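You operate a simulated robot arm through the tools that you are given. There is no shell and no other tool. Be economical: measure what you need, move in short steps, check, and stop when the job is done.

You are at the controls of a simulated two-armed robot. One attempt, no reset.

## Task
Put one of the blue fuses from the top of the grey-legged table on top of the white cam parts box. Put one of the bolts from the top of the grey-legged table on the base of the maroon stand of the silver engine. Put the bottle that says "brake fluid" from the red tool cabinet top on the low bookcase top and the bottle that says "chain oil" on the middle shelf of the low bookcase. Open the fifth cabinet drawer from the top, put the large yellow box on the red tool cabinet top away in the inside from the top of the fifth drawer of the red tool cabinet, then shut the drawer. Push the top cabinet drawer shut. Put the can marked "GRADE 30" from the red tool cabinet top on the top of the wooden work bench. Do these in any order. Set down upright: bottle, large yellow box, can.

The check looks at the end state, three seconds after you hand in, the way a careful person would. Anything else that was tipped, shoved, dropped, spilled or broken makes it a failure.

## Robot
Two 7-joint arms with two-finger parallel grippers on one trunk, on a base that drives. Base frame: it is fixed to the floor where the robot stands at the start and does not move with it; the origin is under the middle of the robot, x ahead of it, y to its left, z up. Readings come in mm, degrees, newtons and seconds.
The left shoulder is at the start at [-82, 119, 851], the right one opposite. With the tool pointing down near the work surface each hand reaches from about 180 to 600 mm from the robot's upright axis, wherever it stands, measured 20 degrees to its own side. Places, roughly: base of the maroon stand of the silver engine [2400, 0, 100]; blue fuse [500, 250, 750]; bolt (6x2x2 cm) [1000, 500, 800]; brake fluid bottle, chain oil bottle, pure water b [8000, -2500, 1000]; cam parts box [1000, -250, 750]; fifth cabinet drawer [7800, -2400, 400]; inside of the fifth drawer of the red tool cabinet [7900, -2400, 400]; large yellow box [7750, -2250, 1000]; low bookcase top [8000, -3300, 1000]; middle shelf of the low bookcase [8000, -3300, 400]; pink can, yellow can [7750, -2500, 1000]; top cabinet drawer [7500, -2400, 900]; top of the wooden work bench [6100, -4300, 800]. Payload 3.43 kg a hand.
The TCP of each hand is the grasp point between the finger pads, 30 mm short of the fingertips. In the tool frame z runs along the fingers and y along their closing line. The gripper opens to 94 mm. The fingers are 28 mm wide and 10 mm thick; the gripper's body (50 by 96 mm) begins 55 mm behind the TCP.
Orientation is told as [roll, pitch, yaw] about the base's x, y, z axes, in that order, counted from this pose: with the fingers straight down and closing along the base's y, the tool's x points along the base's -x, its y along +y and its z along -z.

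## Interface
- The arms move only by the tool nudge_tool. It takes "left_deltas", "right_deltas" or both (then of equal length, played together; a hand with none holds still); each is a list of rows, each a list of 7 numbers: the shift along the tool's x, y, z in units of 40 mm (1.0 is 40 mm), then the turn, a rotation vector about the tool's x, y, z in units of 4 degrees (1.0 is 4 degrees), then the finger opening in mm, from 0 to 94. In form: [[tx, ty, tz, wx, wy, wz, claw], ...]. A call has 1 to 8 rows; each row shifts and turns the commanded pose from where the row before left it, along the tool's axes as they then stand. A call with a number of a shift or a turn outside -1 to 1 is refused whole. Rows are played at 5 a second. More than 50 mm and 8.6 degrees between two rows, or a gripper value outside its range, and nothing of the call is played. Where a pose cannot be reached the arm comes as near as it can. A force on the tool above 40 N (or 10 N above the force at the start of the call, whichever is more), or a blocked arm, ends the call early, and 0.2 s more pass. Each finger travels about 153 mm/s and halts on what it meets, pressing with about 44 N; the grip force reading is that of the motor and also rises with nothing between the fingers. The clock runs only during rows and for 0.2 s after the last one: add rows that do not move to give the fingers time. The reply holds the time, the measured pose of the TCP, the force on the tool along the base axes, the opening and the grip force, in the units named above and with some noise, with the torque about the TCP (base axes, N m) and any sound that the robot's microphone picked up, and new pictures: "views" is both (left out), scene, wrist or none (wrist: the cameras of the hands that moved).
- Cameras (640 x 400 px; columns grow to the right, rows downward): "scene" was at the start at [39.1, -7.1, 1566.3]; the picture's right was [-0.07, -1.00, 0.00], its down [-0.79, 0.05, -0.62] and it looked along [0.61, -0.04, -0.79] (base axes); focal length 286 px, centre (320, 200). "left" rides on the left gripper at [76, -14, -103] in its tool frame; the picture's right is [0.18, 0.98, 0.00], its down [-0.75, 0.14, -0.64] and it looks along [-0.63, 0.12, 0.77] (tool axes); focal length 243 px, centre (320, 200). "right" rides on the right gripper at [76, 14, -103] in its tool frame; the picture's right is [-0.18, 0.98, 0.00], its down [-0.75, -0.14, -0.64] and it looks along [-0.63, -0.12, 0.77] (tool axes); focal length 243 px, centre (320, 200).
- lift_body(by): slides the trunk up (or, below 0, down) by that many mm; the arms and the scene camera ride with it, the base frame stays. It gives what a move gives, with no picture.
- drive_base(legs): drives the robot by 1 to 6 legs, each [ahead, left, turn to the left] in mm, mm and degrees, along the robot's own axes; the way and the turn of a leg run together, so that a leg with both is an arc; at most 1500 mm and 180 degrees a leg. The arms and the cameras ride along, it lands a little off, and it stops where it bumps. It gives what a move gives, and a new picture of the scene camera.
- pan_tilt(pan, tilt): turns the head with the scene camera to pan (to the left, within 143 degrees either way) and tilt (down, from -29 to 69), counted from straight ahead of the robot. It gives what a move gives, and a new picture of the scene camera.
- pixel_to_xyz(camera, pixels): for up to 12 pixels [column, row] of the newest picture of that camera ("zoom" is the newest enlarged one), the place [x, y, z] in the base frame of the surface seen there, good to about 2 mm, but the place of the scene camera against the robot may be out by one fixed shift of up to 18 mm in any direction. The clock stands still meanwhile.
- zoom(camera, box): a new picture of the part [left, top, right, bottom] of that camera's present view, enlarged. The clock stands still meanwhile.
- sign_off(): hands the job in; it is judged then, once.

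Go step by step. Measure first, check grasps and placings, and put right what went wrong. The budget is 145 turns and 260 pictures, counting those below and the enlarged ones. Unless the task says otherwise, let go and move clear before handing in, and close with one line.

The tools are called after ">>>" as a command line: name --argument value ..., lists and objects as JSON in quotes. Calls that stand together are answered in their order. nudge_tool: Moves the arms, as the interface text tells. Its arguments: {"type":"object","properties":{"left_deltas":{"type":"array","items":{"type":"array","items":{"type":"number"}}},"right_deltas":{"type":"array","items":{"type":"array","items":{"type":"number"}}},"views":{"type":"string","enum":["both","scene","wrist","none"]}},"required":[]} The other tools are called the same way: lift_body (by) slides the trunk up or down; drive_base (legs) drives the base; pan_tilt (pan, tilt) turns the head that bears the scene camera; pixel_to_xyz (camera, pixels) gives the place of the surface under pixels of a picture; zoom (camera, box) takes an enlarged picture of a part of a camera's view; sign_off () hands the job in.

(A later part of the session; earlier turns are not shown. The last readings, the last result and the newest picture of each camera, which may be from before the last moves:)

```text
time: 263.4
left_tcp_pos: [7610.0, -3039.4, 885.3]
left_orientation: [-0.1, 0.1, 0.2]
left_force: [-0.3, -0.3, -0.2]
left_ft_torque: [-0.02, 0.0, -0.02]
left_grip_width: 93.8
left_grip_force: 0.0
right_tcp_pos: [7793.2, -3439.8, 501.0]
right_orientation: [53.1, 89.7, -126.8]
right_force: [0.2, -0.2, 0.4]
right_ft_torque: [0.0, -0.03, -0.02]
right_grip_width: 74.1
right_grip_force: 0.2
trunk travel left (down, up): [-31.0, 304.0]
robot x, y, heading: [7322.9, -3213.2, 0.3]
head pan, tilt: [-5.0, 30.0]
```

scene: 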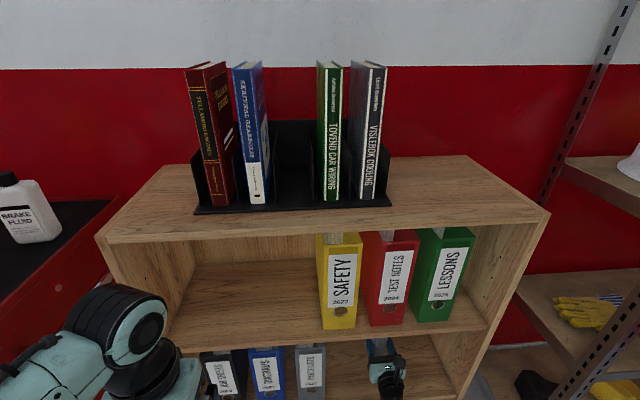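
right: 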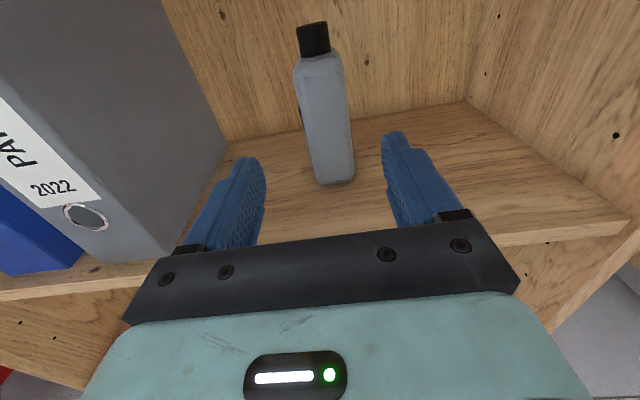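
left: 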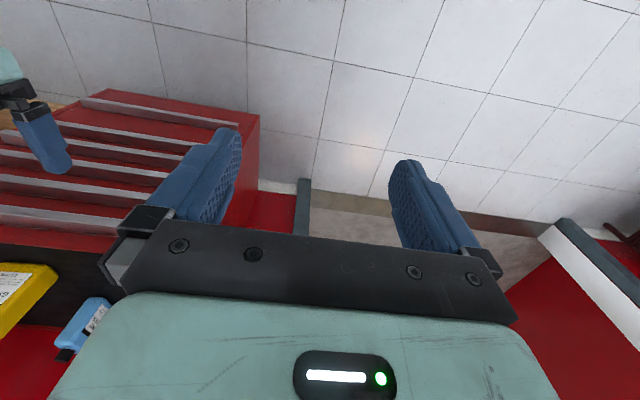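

The chain oil stands on the middle shelf. Next, the brake fluid sits behind the pink can, so I'll take it with the left hand held level from the right-front, and the can with the right hand pointing down. I'll back off, raise the trunk, and reorient both hands.

>>> drive_base --legs '[[-450, 0, 0]]'

>>> lift_body --by 300

>>> nudge_tool --left_deltas '[[-1, 0, 0.5, 0, 0, 0, 94], [-1, 0, 0.5, 0, 0, 0, 94], [-1, 0, 0.5, 0, 0, 0, 94], [-1, 0, 0.5, 0, 0, 0, 94], [0, 0, 0, 0, -1, 0, 94], [0, 0, 0, 0, -1, 0, 94], [0, 0, 0, 0, -1, 0, 94], [0, 0, 0, 0, -1, 0, 94]]' --right_deltas '[[0, 0, 0, -1, -1, 1, 94], [0, 0, 0, -1, -1, 1, 94], [0, 0, 0, -1, -1, 1, 94], [0, 0, 0, -1, -1, 1, 94], [0, 0, 0, -1, -1, 1, 94], [0, 0, 0, -1, -1, 1, 94], [0, 0, 0, -1, -1, 1, 94], [0, 0, 0, -1, -1, 1, 94]]' --views "scene"

```text
time: 266.1
left_tcp_pos: [7154.0, -3040.6, 885.1]
left_orientation: [-0.1, 0.0, 0.8]
left_force: [-0.3, 0.8, -1.0]
left_ft_torque: [-0.01, 0.01, 0.05]
left_grip_width: 94.1
left_grip_force: 0.1
right_tcp_pos: [7343.2, -3439.7, 500.8]
right_orientation: [54.9, 89.7, -124.5]
right_force: [0.0, 0.0, 0.2]
right_ft_torque: [0.03, -0.04, -0.03]
right_grip_width: 73.8
right_grip_force: 0.0
trunk travel left (down, up): [-31.0, 304.0]
robot x, y, heading: [6868.3, -3217.9, 0.9]
head pan, tilt: [-5.0, 30.0]
```

scene: 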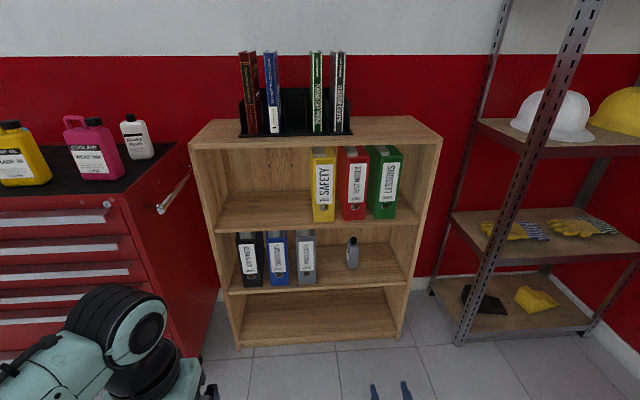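

```text
time: 269.1
left_tcp_pos: [7153.2, -3039.9, 1185.8]
left_orientation: [-0.1, 0.0, 0.8]
left_force: [-0.1, 0.5, 0.3]
left_ft_torque: [0.03, -0.01, 0.04]
left_grip_width: 93.9
left_grip_force: 0.1
right_tcp_pos: [7341.9, -3439.7, 801.2]
right_orientation: [49.5, 89.6, -129.9]
right_force: [0.1, -0.6, -0.4]
right_ft_torque: [-0.02, -0.03, -0.01]
right_grip_width: 74.2
right_grip_force: 0.1
trunk travel left (down, up): [-331.0, 4.0]
robot x, y, heading: [6866.4, -3214.0, 0.8]
head pan, tilt: [-5.0, 30.0]
```

```text
time: 270.9
left_tcp_pos: [7314.5, -3036.1, 1106.1]
left_orientation: [-0.1, -16.2, 0.8]
left_force: [-0.4, 0.6, -0.9]
left_ft_torque: [-0.02, 0.01, -0.01]
left_grip_width: 94.2
left_grip_force: 0.2
right_tcp_pos: [7342.7, -3438.4, 800.0]
right_orientation: [-27.5, 45.5, 119.1]
right_force: [0.5, -0.3, -0.9]
right_ft_torque: [0.05, 0.01, 0.02]
right_grip_width: 94.1
right_grip_force: 0.1
trunk travel left (down, up): [-331.0, 4.0]
robot x, y, heading: [6866.1, -3217.1, 1.0]
head pan, tilt: [-5.0, 30.0]
```

scene: 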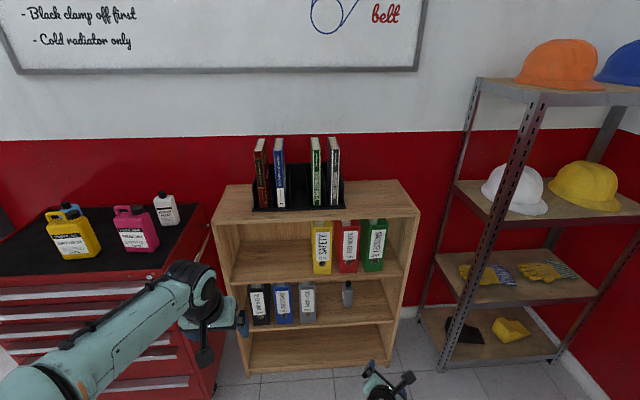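

Good; the bottle is visible on the middle shelf at (348,293). I'll finish both rotations.

>>> nudge_tool --left_deltas '[[0, 0, 0, 0, -1, 0, 94], [0, 0, 0, 0, -1, 0, 94], [0, 0, 0, 0, -1, 0, 94], [0, 0, 0, 0, -1, 0, 94], [0, 0, 0, 0, -1, 0, 94], [0, 0, 0, 0, -1, 0, 94], [0, 0, 0, 0, -1, 0, 94], [0, 0, 0, 0, -1, 0, 94]]' --right_deltas '[[0, 0, 0, -1, -1, 1, 94], [0, 0, 0, -1, -1, 1, 94], [0, 0, 0, -1, -1, 1, 94], [0, 0, 0, -1, -1, 1, 94], [0, 0, 0, -1, -1, 1, 94], [0, 0, 0, -1, -1, 1, 94], [0, 0, 0, -1, -1, 1, 94], [0, 0, 0, -1, -1, 1, 94]]' --views "none"

>>> nudge_tool --left_deltas '[[0, 0, 0, 0, -1, 0, 94], [0, 0, 0, 0, -1, 0, 94], [0, 0, 0, 0, -1, 0, 94], [0, 0, 0, 0, -1, 0, 94], [0, 0, 0, 0, -1, 0, 94], [0, 0, 0, 0, -1, 0, 94], [0, 0, 0, 0, -1, 0, 94], [0, 0, 0, 0, -1, 0, 94]]' --right_deltas '[[0, 0, 0, -1, -1, 1, 94], [0, 0, 0, -0.32, -0.32, 0.32, 94], [0, 0, 0, 0, 0, 0, 94], [0, 0, 0, 0, 0, 0, 94], [0, 0, 0, 0, 0, 0, 94], [0, 0, 0, 0, 0, 0, 94], [0, 0, 0, 0, 0, 0, 94], [0, 0, 0, 0, 0, 0, 94]]' --views "both"

```text
time: 272.7
left_tcp_pos: [7314.8, -3036.1, 1104.7]
left_orientation: [-0.3, -48.1, 1.0]
left_force: [0.2, 0.2, 1.1]
left_ft_torque: [-0.01, 0.0, 0.03]
left_grip_width: 94.1
left_grip_force: 0.0
right_tcp_pos: [7342.3, -3438.1, 801.8]
right_orientation: [-4.7, 5.7, 95.5]
right_force: [0.3, -0.1, -0.2]
right_ft_torque: [0.02, 0.0, -0.02]
right_grip_width: 94.0
right_grip_force: 0.1
trunk travel left (down, up): [-331.0, 4.0]
robot x, y, heading: [6867.3, -3215.1, 0.6]
head pan, tilt: [-5.0, 30.0]
```

```text
time: 274.5
left_tcp_pos: [7315.0, -3039.9, 1100.9]
left_orientation: [2.3, -76.6, -1.8]
left_force: [-0.1, -0.9, 0.3]
left_ft_torque: [0.0, 0.0, -0.01]
left_grip_width: 94.1
left_grip_force: 0.1
left hand out of reach, approached as far as the arm can: row 8
right_tcp_pos: [7343.6, -3439.2, 800.7]
right_orientation: [0.2, 0.3, 90.6]
right_force: [0.1, 0.8, -0.5]
right_ft_torque: [0.02, -0.02, 0.01]
right_grip_width: 93.8
right_grip_force: 0.1
trunk travel left (down, up): [-331.0, 4.0]
robot x, y, heading: [6866.3, -3214.3, 0.9]
head pan, tilt: [-5.0, 30.0]
```

scene: 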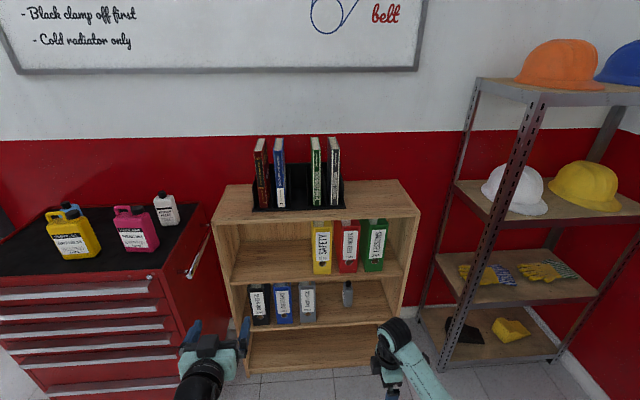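
right: 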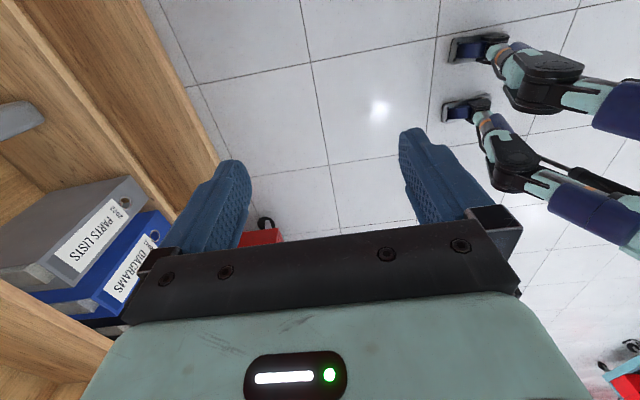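
left: 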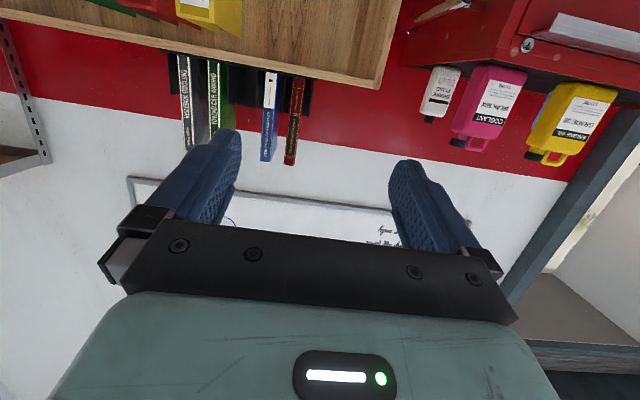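

The left hand level puts its camera underneath, so I'll tilt the left fingers to about 40° down-forward instead and tuck the right hand in.

>>> nudge_tool --left_deltas '[[0, 0, 0, 0, 1, 0, 94], [0, 0, 0, 0, 1, 0, 94], [0, 0, 0, 0, 1, 0, 94], [0, 0, 0, 0, 1, 0, 94], [0, 0, 0, 0, 1, 0, 94], [0, 0, 0, 0, 1, 0, 94], [0, 0, 0, 0, 1, 0, 94], [0, 0, 0, 0, 1, 0, 94]]' --right_deltas '[[-0.39, 0.71, 0, 0, 0, 0, 94], [-0.39, 0.71, 0, 0, 0, 0, 94], [-0.39, 0.71, 0, 0, 0, 0, 94], [-0.39, 0.71, 0, 0, 0, 0, 94], [-0.39, 0.71, 0, 0, 0, 0, 94], [-0.39, 0.71, 0, 0, 0, 0, 94], [-0.39, 0.71, 0, 0, 0, 0, 94], [-0.39, 0.71, 0, 0, 0, 0, 94]]' --views "none"

>>> nudge_tool --left_deltas '[[0, 0, 0, 0, 0.8, 0, 94], [0, 0, 0, 0, 0.8, 0, 94]]' --views "none"

>>> drive_base --legs '[[250, 150, 24]]'

```text
time: 276.3
left_tcp_pos: [7313.8, -3040.7, 1101.4]
left_orientation: [0.8, -44.8, -0.1]
left_force: [0.8, 0.7, 0.0]
left_ft_torque: [0.0, 0.02, 0.02]
left_grip_width: 93.9
left_grip_force: 0.1
right_tcp_pos: [7111.9, -3314.6, 799.2]
right_orientation: [0.1, 0.4, 90.5]
right_force: [0.5, 0.5, -0.2]
right_ft_torque: [0.02, 0.01, -0.02]
right_grip_width: 94.1
right_grip_force: 0.0
trunk travel left (down, up): [-331.0, 4.0]
robot x, y, heading: [6866.9, -3214.1, 0.9]
head pan, tilt: [-5.0, 30.0]
```

```text
time: 276.9
left_tcp_pos: [7313.8, -3040.7, 1100.4]
left_orientation: [0.7, -38.2, 0.0]
left_force: [-0.2, 0.3, 0.0]
left_ft_torque: [-0.02, 0.01, 0.02]
left_grip_width: 93.9
left_grip_force: 0.0
right_tcp_pos: [7112.1, -3315.8, 800.3]
right_orientation: [0.1, 0.3, 90.6]
right_force: [0.8, -0.5, 0.4]
right_ft_torque: [0.03, 0.02, -0.01]
right_grip_width: 93.9
right_grip_force: 0.1
trunk travel left (down, up): [-331.0, 4.0]
robot x, y, heading: [6863.6, -3218.2, 0.9]
head pan, tilt: [-5.0, 30.0]
```

```text
time: 278.9
left_tcp_pos: [7407.6, -2674.8, 1101.5]
left_orientation: [0.7, -38.4, 23.8]
left_force: [0.0, -0.6, 0.7]
left_ft_torque: [0.0, 0.0, -0.02]
left_grip_width: 94.0
left_grip_force: 0.1
right_tcp_pos: [7334.6, -3006.3, 799.4]
right_orientation: [0.2, 0.3, 114.5]
right_force: [0.8, -0.2, -0.2]
right_ft_torque: [-0.01, 0.02, 0.0]
right_grip_width: 94.1
right_grip_force: 0.0
trunk travel left (down, up): [-331.0, 4.0]
robot x, y, heading: [7068.1, -3012.9, 24.5]
head pan, tilt: [-5.0, 30.0]
```

scene: 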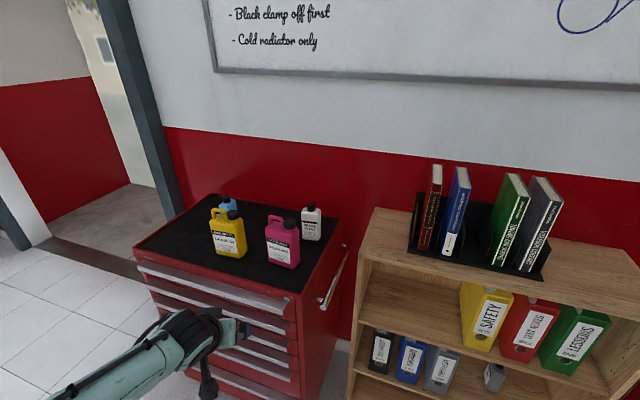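

Now the white bottle is visible past the pink can. I'll measure both and the corners around them.

>>> zoom --camera "scene" --box '[190, 180, 390, 305]'

>>> pixel_to_xyz --camera "scene" --pixels '[[311, 225], [303, 222], [319, 222], [311, 209], [298, 240], [268, 245], [290, 222], [282, 262], [311, 238], [345, 250], [372, 215], [322, 300]]'

```text
3.20 times, centred on (290, 242) of scene
```

zoom: 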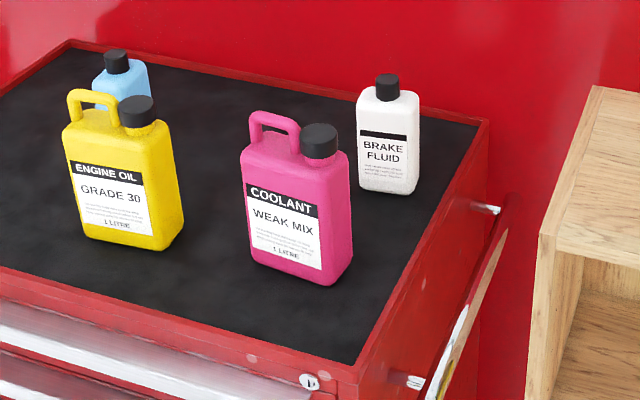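

```text
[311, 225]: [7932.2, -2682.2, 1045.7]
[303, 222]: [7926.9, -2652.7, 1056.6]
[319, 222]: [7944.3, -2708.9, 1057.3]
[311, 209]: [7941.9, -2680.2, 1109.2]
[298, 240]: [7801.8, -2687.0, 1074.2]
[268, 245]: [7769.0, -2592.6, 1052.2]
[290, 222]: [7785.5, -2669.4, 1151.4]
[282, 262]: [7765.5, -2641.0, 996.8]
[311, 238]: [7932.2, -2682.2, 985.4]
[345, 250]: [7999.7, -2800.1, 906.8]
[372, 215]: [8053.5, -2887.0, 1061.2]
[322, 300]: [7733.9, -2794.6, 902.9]
```

The bottle centre is about (7947,−2673), turned roughly 17–20°. I'll raise the left hand and drive to a pre-approach point along the tilted finger line, above the pink can's height.

>>> nudge_tool --left_deltas '[[-0.55, 0, -0.7, 0, 0, 0, 80], [-0.55, 0, -0.7, 0, 0, 0, 80], [-0.55, 0, -0.7, 0, 0, 0, 80]]' --views "none"

>>> drive_base --legs '[[300, -218, 0]]'

>>> zoom --camera "left" --box '[0, 0, 640, 400]'

```text
time: 279.7
left_tcp_pos: [7409.3, -2673.0, 1211.2]
left_orientation: [0.7, -38.2, 23.9]
left_force: [-0.6, -0.1, -0.9]
left_ft_torque: [-0.01, 0.04, 0.0]
left_grip_width: 80.1
left_grip_force: 0.0
right_tcp_pos: [7334.9, -3006.0, 799.4]
right_orientation: [0.1, 0.3, 114.4]
right_force: [1.0, -0.3, -0.7]
right_ft_torque: [-0.02, -0.03, 0.0]
right_grip_width: 94.0
right_grip_force: 0.0
trunk travel left (down, up): [-331.0, 4.0]
robot x, y, heading: [7068.5, -3013.3, 24.6]
head pan, tilt: [-5.0, 30.0]
```

```text
time: 282.2
left_tcp_pos: [7778.9, -2742.9, 1211.2]
left_orientation: [0.7, -38.3, 23.4]
left_force: [0.7, -0.5, 0.0]
left_ft_torque: [-0.05, 0.02, -0.01]
left_grip_width: 79.9
left_grip_force: 0.1
right_tcp_pos: [7701.2, -3074.9, 799.1]
right_orientation: [0.2, 0.2, 114.0]
right_force: [0.1, -0.8, -0.1]
right_ft_torque: [0.01, 0.0, 0.0]
right_grip_width: 94.0
right_grip_force: 0.0
trunk travel left (down, up): [-331.0, 4.0]
robot x, y, heading: [7439.3, -3080.0, 24.4]
head pan, tilt: [-5.0, 30.0]
```

scene: 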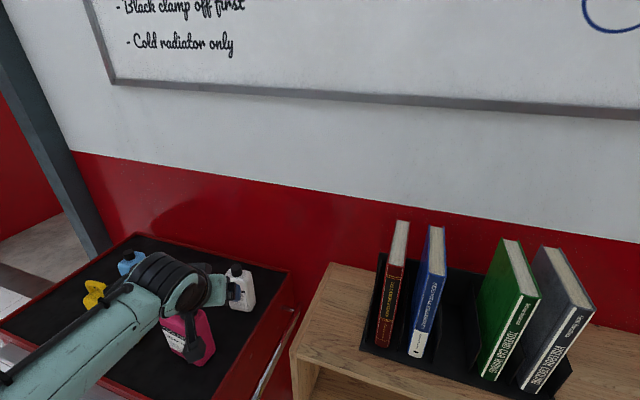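

```text
1.00 times, centred on (320, 200) of left (not enlarged: the box is as wide or as high as the picture)
```

zoom: 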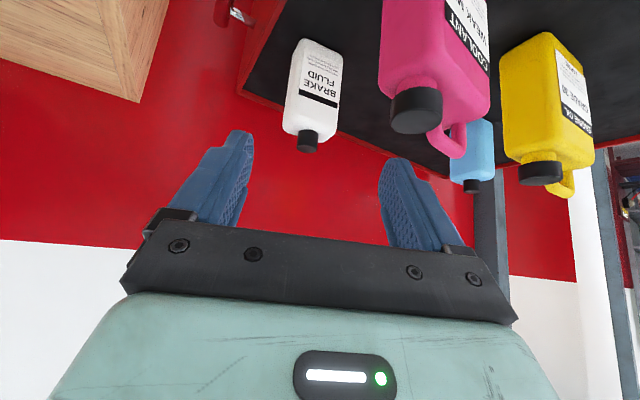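

The white bottle is between the fingers' lines at (310,95) in the left view. I'll measure it precisely.

>>> pixel_to_xyz --camera "zoom" --pixels '[[297, 60], [338, 75], [290, 115], [330, 118], [312, 90], [308, 143], [300, 130], [416, 108], [400, 90], [440, 100], [385, 70]]'

```text
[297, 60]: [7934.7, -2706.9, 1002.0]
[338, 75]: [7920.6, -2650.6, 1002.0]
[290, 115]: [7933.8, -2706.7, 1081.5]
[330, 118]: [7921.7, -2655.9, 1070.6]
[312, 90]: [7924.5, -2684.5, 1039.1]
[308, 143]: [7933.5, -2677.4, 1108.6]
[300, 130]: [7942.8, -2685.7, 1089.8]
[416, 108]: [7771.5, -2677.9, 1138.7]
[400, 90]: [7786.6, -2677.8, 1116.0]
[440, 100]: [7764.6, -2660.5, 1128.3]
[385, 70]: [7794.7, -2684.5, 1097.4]
```

Its front face is at x≈7928, yaw 14°, centre about (7946,−2674), body top 1085. I'll align the hand yaw and move to the pre-approach point.

>>> nudge_tool --left_deltas '[[0, 0, 0, 0.7, 0, 0.89, 80], [0, 0, 0, 0.7, 0, 0.89, 80], [-0.54, 0.31, 0.42, 0, 0, 0, 80], [-0.54, 0.31, 0.42, 0, 0, 0, 80], [0, 0, 0, 0, 0, 0, 80]]' --views "both"

```text
time: 283.4
left_tcp_pos: [7826.8, -2703.2, 1210.0]
left_orientation: [0.7, -38.2, 14.4]
left_force: [0.2, -0.3, -0.4]
left_ft_torque: [0.01, 0.02, 0.02]
left_grip_width: 80.0
left_grip_force: 0.1
right_tcp_pos: [7702.3, -3075.5, 800.8]
right_orientation: [0.2, 0.3, 114.1]
right_force: [0.4, -0.3, 0.1]
right_ft_torque: [0.01, 0.04, -0.01]
right_grip_width: 94.0
right_grip_force: 0.0
trunk travel left (down, up): [-331.0, 4.0]
robot x, y, heading: [7440.0, -3082.0, 24.1]
head pan, tilt: [-5.0, 30.0]
```

scene: 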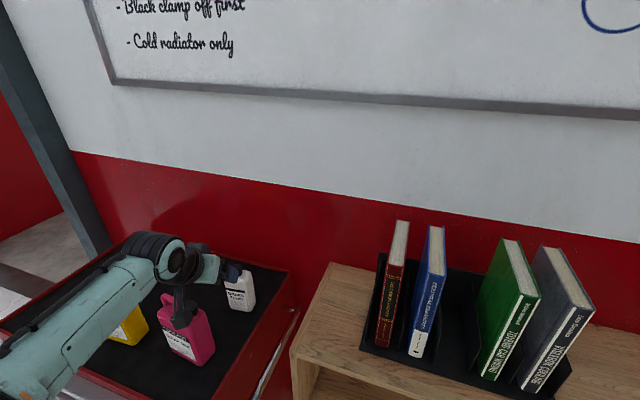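
left: 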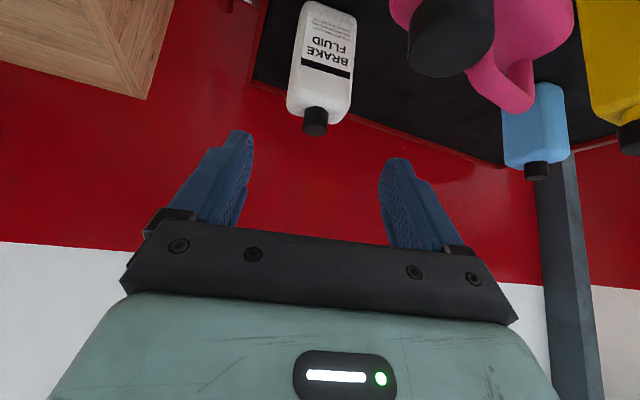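

The camera stalk would pass close to the pink can, so I'll yaw back 6° to swing it away, shift 14 mm right, and go part-way in along the finger line.

>>> nudge_tool --left_deltas '[[0, -0.35, 0, -0.43, 0, -0.55, 80], [0, 0, 0, -0.43, 0, -0.55, 80], [0, 0, 0.7, 0, 0, 0, 80], [0, 0, 0.7, 0, 0, 0, 80], [0, 0, 0.7, 0, 0, 0, 80], [0, 0, 0.7, 0, 0, 0, 80], [0, 0, 0, 0, 0, 0, 80]]' --views "both"

```text
time: 285.0
left_tcp_pos: [7891.0, -2693.2, 1120.5]
left_orientation: [0.7, -38.3, 19.9]
left_force: [-0.8, 0.3, 0.1]
left_ft_torque: [-0.01, 0.0, -0.04]
left_grip_width: 79.8
left_grip_force: 0.0
right_tcp_pos: [7702.5, -3075.8, 800.2]
right_orientation: [0.2, 0.3, 114.1]
right_force: [-0.3, 0.8, -0.8]
right_ft_torque: [0.02, -0.01, 0.0]
right_grip_width: 93.9
right_grip_force: 0.1
trunk travel left (down, up): [-331.0, 4.0]
robot x, y, heading: [7439.7, -3084.2, 24.1]
head pan, tilt: [-5.0, 30.0]
```

scene: 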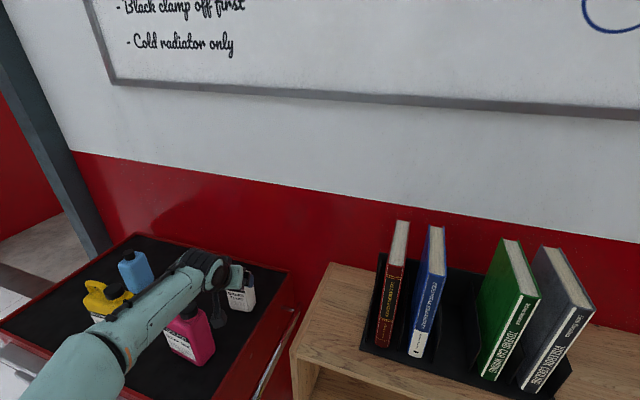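
left: 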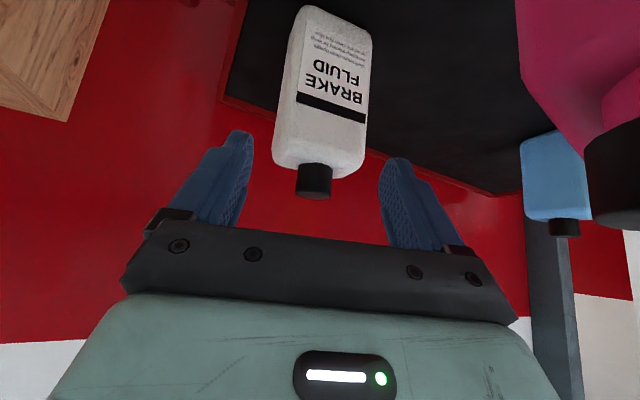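

I'll check the forearm's height above the cans and the fit of the fingers.

>>> pixel_to_xyz --camera "scene" --pixels '[[165, 300], [185, 285], [120, 330], [190, 308], [220, 320], [100, 285], [205, 295], [85, 355]]'

>>> pixel_to_xyz --camera "left" --pixels '[[280, 140], [358, 155], [314, 175], [320, 120], [300, 50], [365, 60], [585, 130]]'

>>> zoom --camera "scene" --box '[20, 220, 300, 395]'

```text
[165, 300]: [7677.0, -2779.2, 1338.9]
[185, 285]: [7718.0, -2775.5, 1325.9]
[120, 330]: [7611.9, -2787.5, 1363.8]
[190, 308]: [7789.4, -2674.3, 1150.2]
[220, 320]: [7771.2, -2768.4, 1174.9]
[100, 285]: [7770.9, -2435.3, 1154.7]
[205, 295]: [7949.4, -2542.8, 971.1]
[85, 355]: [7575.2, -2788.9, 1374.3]
```

```text
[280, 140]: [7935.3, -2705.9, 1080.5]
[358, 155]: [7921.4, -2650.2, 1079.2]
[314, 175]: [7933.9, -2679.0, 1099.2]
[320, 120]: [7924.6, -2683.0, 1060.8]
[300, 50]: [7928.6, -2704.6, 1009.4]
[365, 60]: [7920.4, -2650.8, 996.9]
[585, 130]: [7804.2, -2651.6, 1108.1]
```

```text
2.29 times, centred on (160, 308) of scene
```

zoom: 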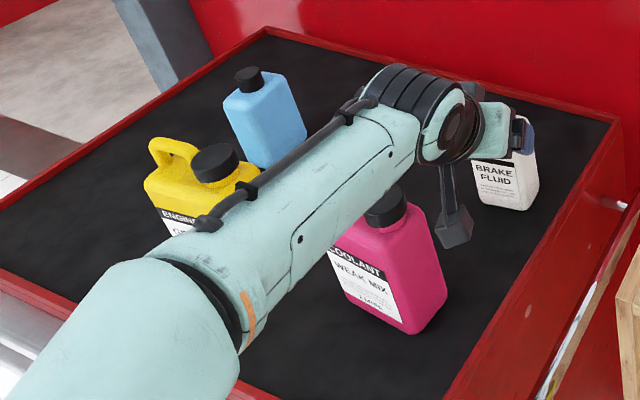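

The forearm is high (z≈1340) and the camera stalk is 80 mm clear of the pink can. I'll go in the remaining 88 mm along the fingers and close.

>>> nudge_tool --left_deltas '[[0, 0, 0.7, 0, 0, 0, 80], [0, 0, 0.7, 0, 0, 0, 80], [0, 0, 0.5, 0, 0, 0, 80], [0, 0, 0.3, 0, 0, 0, 80], [0, 0, 0, 0, 0, 0, 60], [0, 0, 0, 0, 0, 0, 40], [0, 0, 0, 0, 0, 0, 30], [0, 0, 0, 0, 0, 0, 30]]' --views "wrist"

```text
time: 286.8
left_tcp_pos: [7945.3, -2673.1, 1057.6]
left_orientation: [0.7, -38.5, 19.9]
left_force: [1.9, -1.4, 9.7]
left_ft_torque: [0.44, -0.57, -0.17]
left_grip_width: 73.4
left_grip_force: 44.4
right_tcp_pos: [7702.0, -3076.5, 799.7]
right_orientation: [0.2, 0.3, 114.0]
right_force: [0.2, -0.2, -0.6]
right_ft_torque: [-0.01, 0.01, -0.02]
right_grip_width: 93.5
right_grip_force: 0.0
trunk travel left (down, up): [-331.0, 4.0]
robot x, y, heading: [7435.7, -3080.9, 24.2]
head pan, tilt: [-5.0, 30.0]
```

left: 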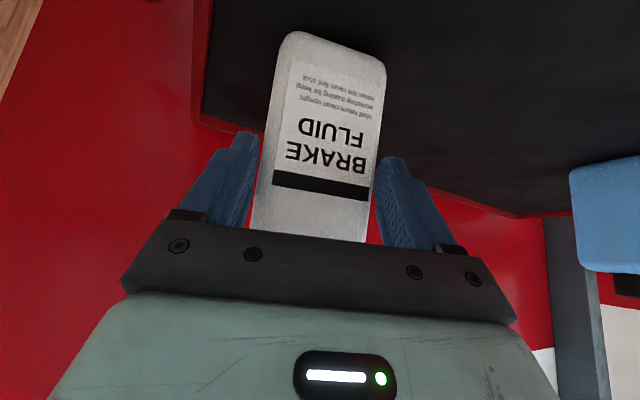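

It's gripped (73 mm, 44 N). I'll lift straight up and check.

>>> nudge_tool --left_deltas '[[-0.25, 0, -0.32, 0, 0, 0, 30], [-0.5, 0, -0.64, 0, 0, 0, 30], [-0.5, 0, -0.64, 0, 0, 0, 30], [-0.5, 0, -0.64, 0, 0, 0, 30], [-0.5, 0, -0.64, 0, 0, 0, 30], [0, 0, 0, 0, 0, 0, 30]]' --views "both"

```text
time: 288.2
left_tcp_pos: [7945.1, -2676.0, 1202.0]
left_orientation: [0.7, -38.2, 20.1]
left_force: [-0.4, -0.2, -4.4]
left_ft_torque: [-0.05, 0.07, 0.03]
left_grip_width: 72.7
left_grip_force: 44.0
right_tcp_pos: [7703.0, -3074.2, 799.6]
right_orientation: [0.2, 0.3, 114.1]
right_force: [0.5, 0.3, -0.1]
right_ft_torque: [0.04, 0.0, -0.01]
right_grip_width: 94.2
right_grip_force: 0.0
trunk travel left (down, up): [-331.0, 4.0]
robot x, y, heading: [7436.9, -3078.4, 24.1]
head pan, tilt: [-5.0, 30.0]
```

scene: 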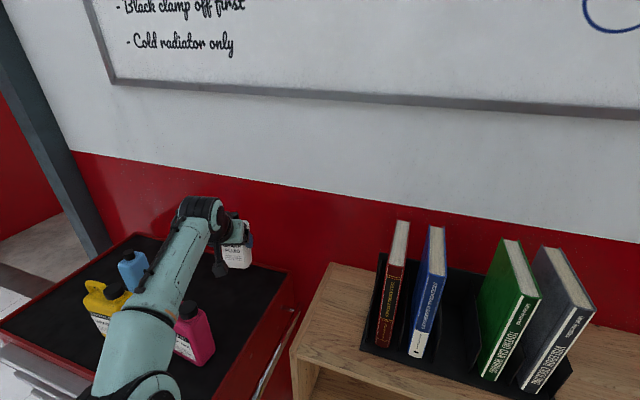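
left: 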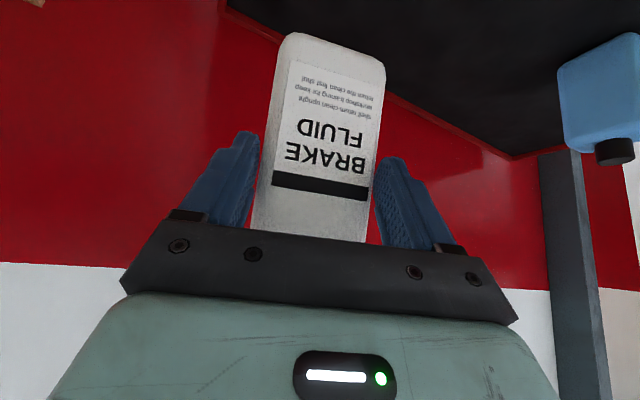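

The bottle is held. I'll measure the free left part of the bookcase top.

>>> pixel_to_xyz --camera "scene" --pixels '[[331, 268], [292, 352], [340, 300], [320, 340], [355, 300], [362, 345], [378, 258], [340, 350], [345, 330], [350, 355]]'

```text
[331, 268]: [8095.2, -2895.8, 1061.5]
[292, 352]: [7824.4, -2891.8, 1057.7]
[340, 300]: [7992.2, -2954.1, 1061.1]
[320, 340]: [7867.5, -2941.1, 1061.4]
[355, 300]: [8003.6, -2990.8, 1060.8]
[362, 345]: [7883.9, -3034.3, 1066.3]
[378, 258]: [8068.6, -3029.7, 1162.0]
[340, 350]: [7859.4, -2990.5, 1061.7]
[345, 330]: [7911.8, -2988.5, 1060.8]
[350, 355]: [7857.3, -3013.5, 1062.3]
```

The free patch is y −2892..−3030 with top z≈1050. I'll drive so the bottle hangs over (7900,−2962).

>>> drive_base --legs '[[-158, -243, 0]]'

>>> zoom --camera "left" --box '[0, 0, 640, 400]'

```text
time: 291.0
left_tcp_pos: [7901.5, -2968.3, 1201.0]
left_orientation: [0.7, -38.1, 19.9]
left_force: [0.3, 0.3, -4.3]
left_ft_torque: [-0.02, 0.11, 0.0]
left_grip_width: 72.7
left_grip_force: 43.7
right_tcp_pos: [7658.2, -3369.4, 799.2]
right_orientation: [0.2, 0.3, 113.9]
right_force: [0.1, -0.7, 0.0]
right_ft_torque: [-0.01, -0.03, -0.03]
right_grip_width: 94.1
right_grip_force: 0.2
trunk travel left (down, up): [-331.0, 4.0]
robot x, y, heading: [7394.1, -3372.7, 24.0]
head pan, tilt: [-5.0, 30.0]
```

scene: 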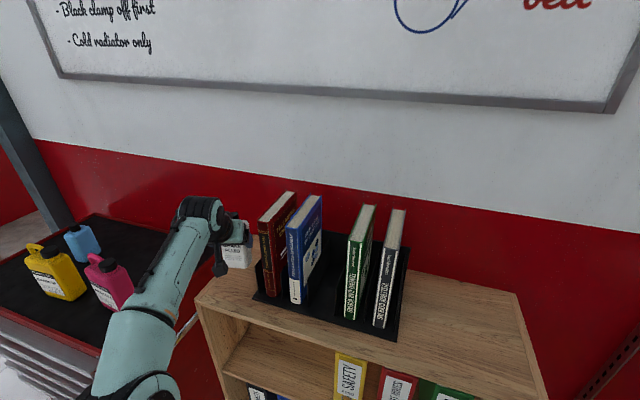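

```text
1.00 times, centred on (320, 200) of left (not enlarged: the box is as wide or as high as the picture)
```

zoom: 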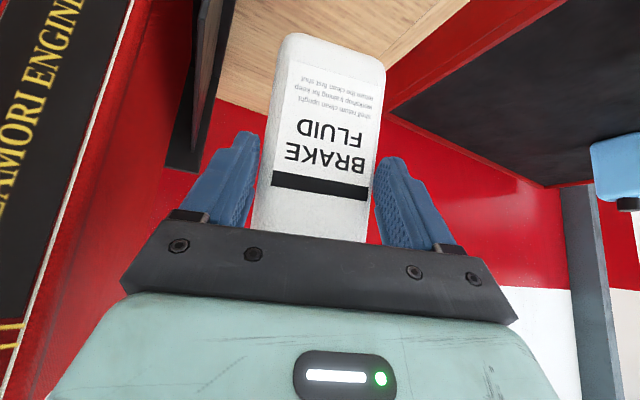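

I'll measure the holder's edge, the bookcase edge and surface height from the hand camera.

>>> pixel_to_xyz --camera "zoom" --pixels '[[205, 130], [215, 60], [190, 150], [250, 50], [400, 50], [430, 20], [460, 5], [150, 60], [120, 100], [395, 95]]'

```text
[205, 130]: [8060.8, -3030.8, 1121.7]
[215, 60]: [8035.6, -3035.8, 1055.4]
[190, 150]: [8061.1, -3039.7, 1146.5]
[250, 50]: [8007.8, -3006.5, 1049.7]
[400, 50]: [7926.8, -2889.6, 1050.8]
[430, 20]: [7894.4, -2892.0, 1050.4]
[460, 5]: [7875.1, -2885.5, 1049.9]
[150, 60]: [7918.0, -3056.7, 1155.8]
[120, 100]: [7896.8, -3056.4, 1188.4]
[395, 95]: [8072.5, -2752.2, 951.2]
```

The surface is z=1050, holder edge y≈−3033. I'll shift 7 mm left and lower about 50 mm, then feel for contact.

>>> nudge_tool --left_deltas '[[0, 0.17, 0, 0, 0, 0, 30], [0.31, 0, 0.39, 0, 0, 0, 30], [0.31, 0, 0.39, 0, 0, 0, 30], [0.12, 0, 0.16, 0, 0, 0, 30], [0, 0, 0, 0, 0, 0, 30]]' --views "none"

>>> nudge_tool --left_deltas '[[0.04, 0, 0.05, 0, 0, 0, 30], [0, 0, 0, 0, 0, 0, 30], [0, 0, 0, 0, 0, 0, 30]]' --views "wrist"

```text
time: 292.2
left_tcp_pos: [7896.4, -2960.3, 1150.8]
left_orientation: [0.7, -38.1, 20.0]
left_force: [-0.6, 0.1, -4.3]
left_ft_torque: [-0.08, 0.11, 0.03]
left_grip_width: 72.3
left_grip_force: 44.2
right_tcp_pos: [7658.3, -3368.9, 799.4]
right_orientation: [0.2, 0.3, 114.0]
right_force: [-0.2, -0.3, 0.2]
right_ft_torque: [-0.04, 0.04, -0.01]
right_grip_width: 94.1
right_grip_force: 0.1
trunk travel left (down, up): [-331.0, 4.0]
robot x, y, heading: [7394.2, -3376.0, 24.2]
head pan, tilt: [-5.0, 30.0]
```

```text
time: 293.0
left_tcp_pos: [7896.6, -2961.7, 1152.0]
left_orientation: [0.6, -38.2, 20.0]
left_force: [-0.3, 0.9, -4.1]
left_ft_torque: [-0.02, 0.09, 0.01]
left_grip_width: 72.5
left_grip_force: 43.7
right_tcp_pos: [7658.4, -3369.4, 799.2]
right_orientation: [0.2, 0.3, 114.0]
right_force: [0.7, 0.0, 0.0]
right_ft_torque: [0.0, 0.0, -0.01]
right_grip_width: 93.9
right_grip_force: 0.0
trunk travel left (down, up): [-331.0, 4.0]
robot x, y, heading: [7392.4, -3372.5, 24.0]
head pan, tilt: [-5.0, 30.0]
```

left: 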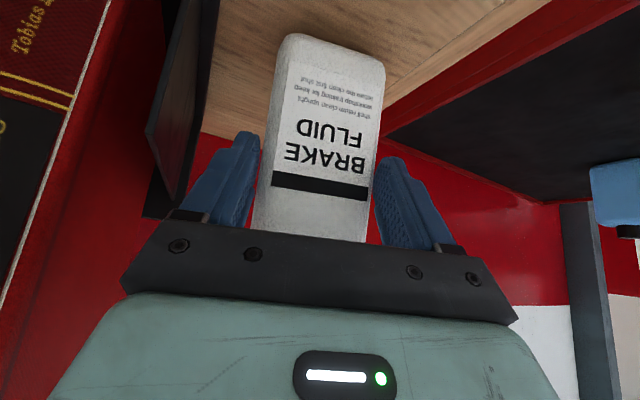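

No contact yet; continuing in small steps.

>>> nudge_tool --left_deltas '[[0.05, 0, 0.065, 0, 0, 0, 30], [0, 0, 0, 0, 0, 0, 30], [0.04, 0, 0.05, 0, 0, 0, 30], [0, 0, 0, 0, 0, 0, 30]]' --views "none"

```text
time: 294.0
left_tcp_pos: [7897.0, -2962.0, 1148.0]
left_orientation: [0.7, -38.6, 20.0]
left_force: [-0.1, 0.9, 9.2]
left_ft_torque: [0.56, -0.22, 0.03]
left_grip_width: 72.6
left_grip_force: 43.6
right_tcp_pos: [7657.1, -3369.5, 800.4]
right_orientation: [0.0, 0.3, 114.0]
right_force: [0.6, -0.5, -0.3]
right_ft_torque: [0.0, -0.01, 0.01]
right_grip_width: 94.1
right_grip_force: 0.1
trunk travel left (down, up): [-331.0, 4.0]
robot x, y, heading: [7394.9, -3376.8, 24.3]
head pan, tilt: [-5.0, 30.0]
```

Contact at z≈1148. I'll open and withdraw back along the finger line.

>>> nudge_tool --left_deltas '[[0, 0, 0, 0, 0, 0, 78], [0, 0, 0, 0, 0, 0, 88], [0, 0, 0, 0, 0, 0, 88], [0, 0, -0.5, 0, 0, 0, 88], [0, 0, -0.8, 0, 0, 0, 88], [0, 0, -1, 0, 0, 0, 88], [0, 0, -1, 0, 0, 0, 88], [0, 0, -1, 0, 0, 0, 88]]' --views "both"

```text
time: 295.8
left_tcp_pos: [7795.6, -3003.1, 1281.4]
left_orientation: [0.7, -38.3, 20.0]
left_force: [-1.2, -0.7, -0.3]
left_ft_torque: [0.04, -0.01, -0.04]
left_grip_width: 88.1
left_grip_force: 0.0
right_tcp_pos: [7656.4, -3371.3, 799.9]
right_orientation: [0.2, 0.3, 114.1]
right_force: [-0.8, -0.2, -0.8]
right_ft_torque: [-0.01, -0.02, 0.01]
right_grip_width: 94.0
right_grip_force: 0.1
trunk travel left (down, up): [-331.0, 4.0]
robot x, y, heading: [7392.1, -3374.9, 24.2]
head pan, tilt: [-5.0, 30.0]
```

scene: 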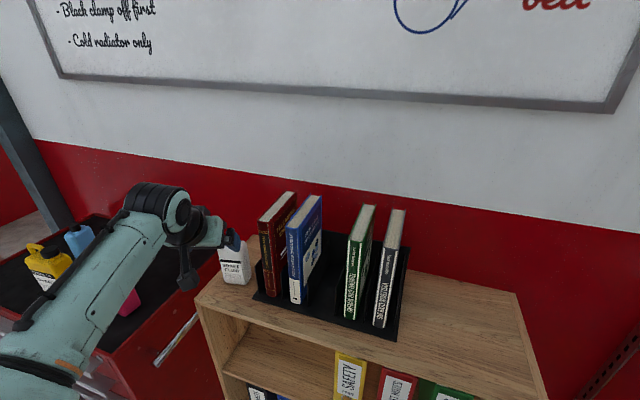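
left: 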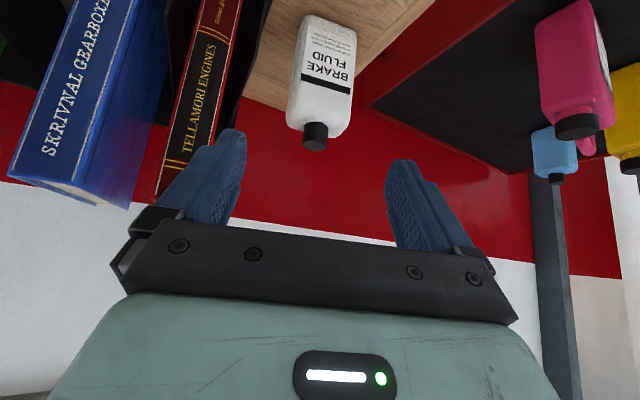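

The brake fluid stands on the bookcase top. Now for the GRADE 30 can: I'll back off, square up, and go in front of the cabinet while lifting the right hand.

>>> drive_base --legs '[[-350, 0, 0], [0, 0, -24.2], [0, 1230, 0]]'

>>> nudge_tool --right_deltas '[[0.4, 0, -0.9, 0, 0, 0, 94], [0.4, 0, -0.9, 0, 0, 0, 94], [0.3, -0.4, -0.9, 0, 0, 0, 94], [0, -0.4, -0.9, 0, 0, 0, 94], [0, -0.4, -0.9, 0, 0, 0, 94], [0, -0.4, -0.9, 0, 0, 0, 94], [0, -0.4, -0.9, 0, 0, 0, 94], [0, -0.4, -0.9, 0, 0, 0, 94]]' --left_deltas '[[0.7, 0, -0.5, 0, 0, 0, 88], [0.7, 0, -0.5, 0, 0, 0, 88], [0.7, 0, -0.5, 0, 0, 0, 88], [0, 0, 0, 0, 0, 0, 88], [0, 0, 0, 0, 0, 0, 88], [0, 0, 0, 0, 0, 0, 88], [0, 0, 0, 0, 0, 0, 88], [0, 0, 0, 0, 0, 0, 88]]' --views "none"

>>> pan_tilt --pan -10 --tilt 40

```text
time: 309.9
left_tcp_pos: [7570.9, -2105.9, 1280.6]
left_orientation: [0.8, -38.2, -3.0]
left_force: [0.9, -0.5, -0.2]
left_ft_torque: [-0.02, -0.02, 0.0]
left_grip_width: 88.1
left_grip_force: 0.0
right_tcp_pos: [7299.8, -2388.4, 799.5]
right_orientation: [0.2, 0.3, 91.0]
right_force: [-0.9, 0.6, -1.2]
right_ft_torque: [0.0, 0.0, 0.01]
right_grip_width: 94.1
right_grip_force: 0.1
trunk travel left (down, up): [-331.0, 4.0]
robot x, y, heading: [7053.3, -2287.9, 1.4]
head pan, tilt: [-5.0, 30.0]
```

scene: 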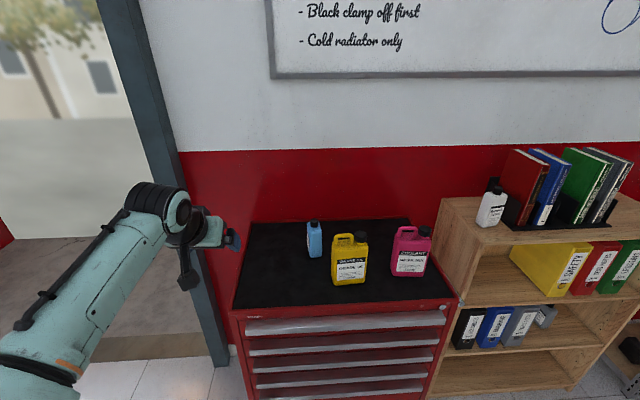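

```text
time: 311.7
left_tcp_pos: [7469.3, -2097.5, 1276.2]
left_orientation: [0.8, -38.2, -3.0]
left_force: [-0.9, 0.4, 0.1]
left_ft_torque: [-0.04, 0.01, 0.0]
left_grip_width: 88.0
left_grip_force: 0.1
right_tcp_pos: [7401.4, -2432.3, 1083.5]
right_orientation: [0.2, 0.2, 91.2]
right_force: [-0.1, 0.3, -0.7]
right_ft_torque: [0.03, -0.05, -0.02]
right_grip_width: 94.0
right_grip_force: 0.0
right hand out of reach, approached as far as the arm can: row 1
trunk travel left (down, up): [-331.0, 4.0]
robot x, y, heading: [7053.8, -2291.5, 1.3]
head pan, tilt: [-5.0, 30.0]
```

```text
time: 312.5
left_tcp_pos: [7468.3, -2098.8, 1276.7]
left_orientation: [0.7, -38.2, -3.0]
left_force: [-0.7, 1.0, -0.5]
left_ft_torque: [-0.01, 0.01, 0.01]
left_grip_width: 88.0
left_grip_force: 0.1
right_tcp_pos: [7401.4, -2434.1, 1082.4]
right_orientation: [0.3, 0.3, 91.0]
right_force: [-0.8, 0.0, 0.1]
right_ft_torque: [0.0, -0.02, 0.01]
right_grip_width: 94.2
right_grip_force: 0.1
trunk travel left (down, up): [-331.0, 4.0]
robot x, y, heading: [7053.3, -2291.2, 1.2]
head pan, tilt: [-10.0, 40.0]
```

scene: 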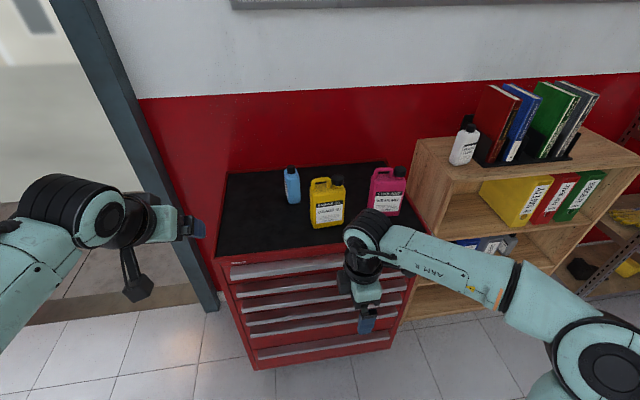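

The right hand is at the can's y. I'll zoom on the can and measure its body and handle.

>>> zoom --camera "scene" --box '[270, 150, 430, 250]'

>>> pixel_to_xyz --camera "zoom" --pixels '[[165, 160], [290, 160], [230, 230], [180, 115], [270, 115], [300, 200], [290, 140], [165, 230], [215, 140], [300, 165], [205, 150]]'

```text
4.00 times, centred on (350, 200) of scene
```

zoom: 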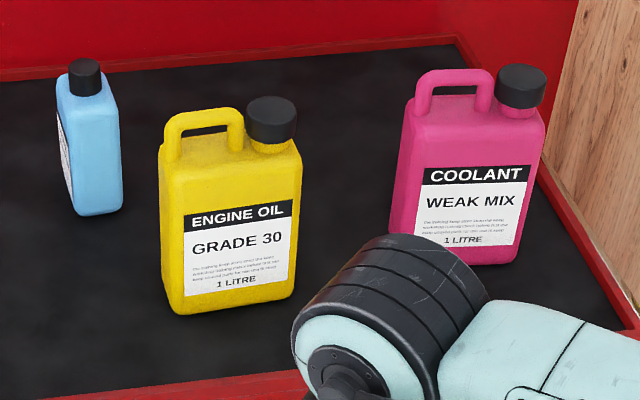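

```text
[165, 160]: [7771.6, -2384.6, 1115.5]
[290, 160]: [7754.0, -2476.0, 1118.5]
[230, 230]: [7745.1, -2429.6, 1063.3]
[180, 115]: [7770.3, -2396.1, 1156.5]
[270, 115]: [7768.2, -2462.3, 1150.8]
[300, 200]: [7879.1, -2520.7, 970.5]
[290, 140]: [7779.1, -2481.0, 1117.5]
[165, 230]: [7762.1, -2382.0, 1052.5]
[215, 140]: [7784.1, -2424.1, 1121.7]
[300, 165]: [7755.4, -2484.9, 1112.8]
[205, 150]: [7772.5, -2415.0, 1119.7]
```

The can: body about 103 wide (y), depth ~60 (x), shoulder z≈1107, handle top z≈1145, centre near (7772,−2430). I'll raise the right hand to clear it and drive 300 ahead.

>>> nudge_tool --right_deltas '[[0, 0, -0.95, 0, 0, 0, 94], [0, 0, -0.95, 0, 0, 0, 94], [0, 0, -0.95, 0, 0, 0, 94], [0, 0, -0.95, 0, 0, 0, 94]]' --views "none"

>>> drive_base --legs '[[300, 0, -1.2]]'

>>> zoom --camera "right" --box '[0, 0, 640, 400]'

```text
time: 313.5
left_tcp_pos: [7467.9, -2097.5, 1276.4]
left_orientation: [0.7, -38.1, -2.9]
left_force: [0.6, -0.6, 0.2]
left_ft_torque: [0.02, -0.02, 0.0]
left_grip_width: 88.1
left_grip_force: 0.1
right_tcp_pos: [7405.6, -2429.3, 1236.7]
right_orientation: [0.2, 0.3, 91.0]
right_force: [0.2, 1.0, 0.8]
right_ft_torque: [0.0, 0.02, -0.02]
right_grip_width: 94.0
right_grip_force: 0.0
trunk travel left (down, up): [-331.0, 4.0]
robot x, y, heading: [7054.7, -2291.8, 1.3]
head pan, tilt: [-10.0, 40.0]
```

```text
time: 315.5
left_tcp_pos: [7772.5, -2098.2, 1275.7]
left_orientation: [0.6, -38.2, -3.7]
left_force: [0.4, -0.6, 0.6]
left_ft_torque: [0.0, -0.04, 0.01]
left_grip_width: 88.1
left_grip_force: 0.1
right_tcp_pos: [7704.6, -2430.5, 1235.1]
right_orientation: [0.3, 0.3, 90.2]
right_force: [0.1, -0.8, -0.1]
right_ft_torque: [-0.01, 0.0, 0.0]
right_grip_width: 93.9
right_grip_force: 0.0
trunk travel left (down, up): [-331.0, 4.0]
robot x, y, heading: [7355.7, -2289.3, 0.6]
head pan, tilt: [-10.0, 40.0]
```

scene: 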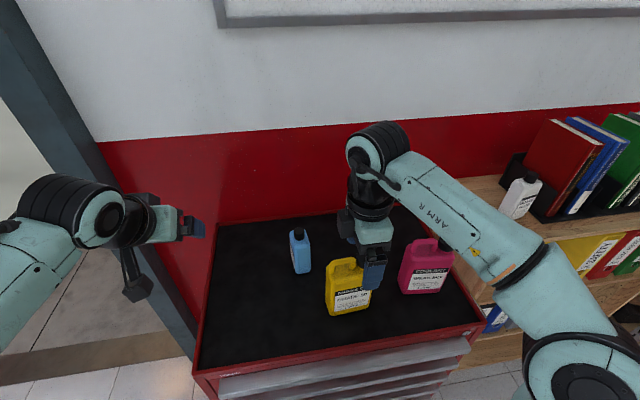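

```text
1.00 times, centred on (320, 200) of right (not enlarged: the box is as wide or as high as the picture)
```

zoom: 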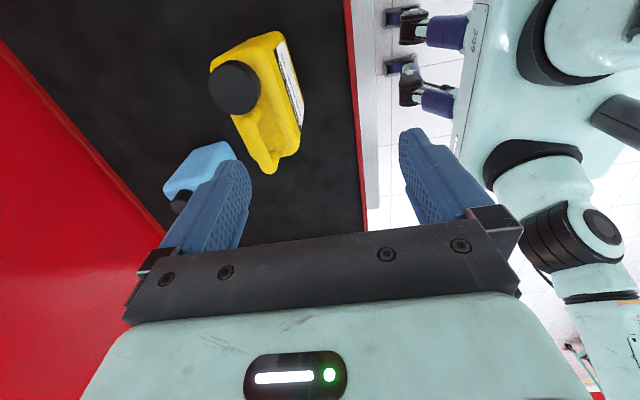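

The right camera sees the can from above: cap at (235,88), front label at (290,85). I'll measure its faces.

>>> pixel_to_xyz --camera "zoom" --pixels '[[235, 85], [278, 50], [296, 100], [300, 125], [268, 168], [245, 125], [236, 118], [290, 75], [265, 60], [280, 130], [295, 140], [255, 140]]'

>>> zoom --camera "right" --box '[190, 20, 330, 190]'

```text
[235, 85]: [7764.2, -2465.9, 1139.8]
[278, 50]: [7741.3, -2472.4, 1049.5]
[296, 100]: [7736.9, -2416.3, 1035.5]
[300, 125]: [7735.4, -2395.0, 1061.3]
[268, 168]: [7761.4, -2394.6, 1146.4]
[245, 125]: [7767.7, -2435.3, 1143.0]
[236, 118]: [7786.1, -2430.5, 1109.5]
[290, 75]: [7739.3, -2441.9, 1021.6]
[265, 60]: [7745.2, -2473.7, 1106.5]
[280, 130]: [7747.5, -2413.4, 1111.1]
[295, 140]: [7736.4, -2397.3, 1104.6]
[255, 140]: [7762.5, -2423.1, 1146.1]
```

```text
2.35 times, centred on (260, 105) of right
```

zoom: 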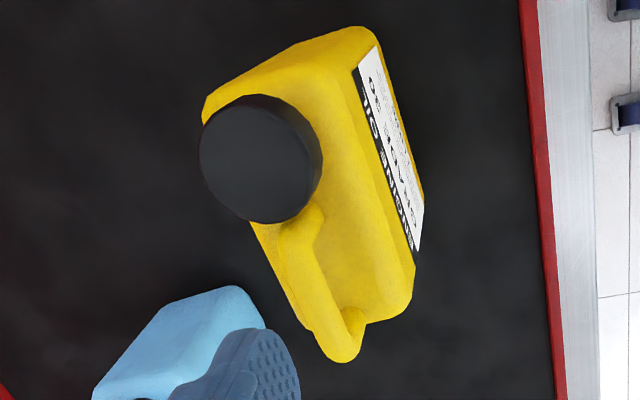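

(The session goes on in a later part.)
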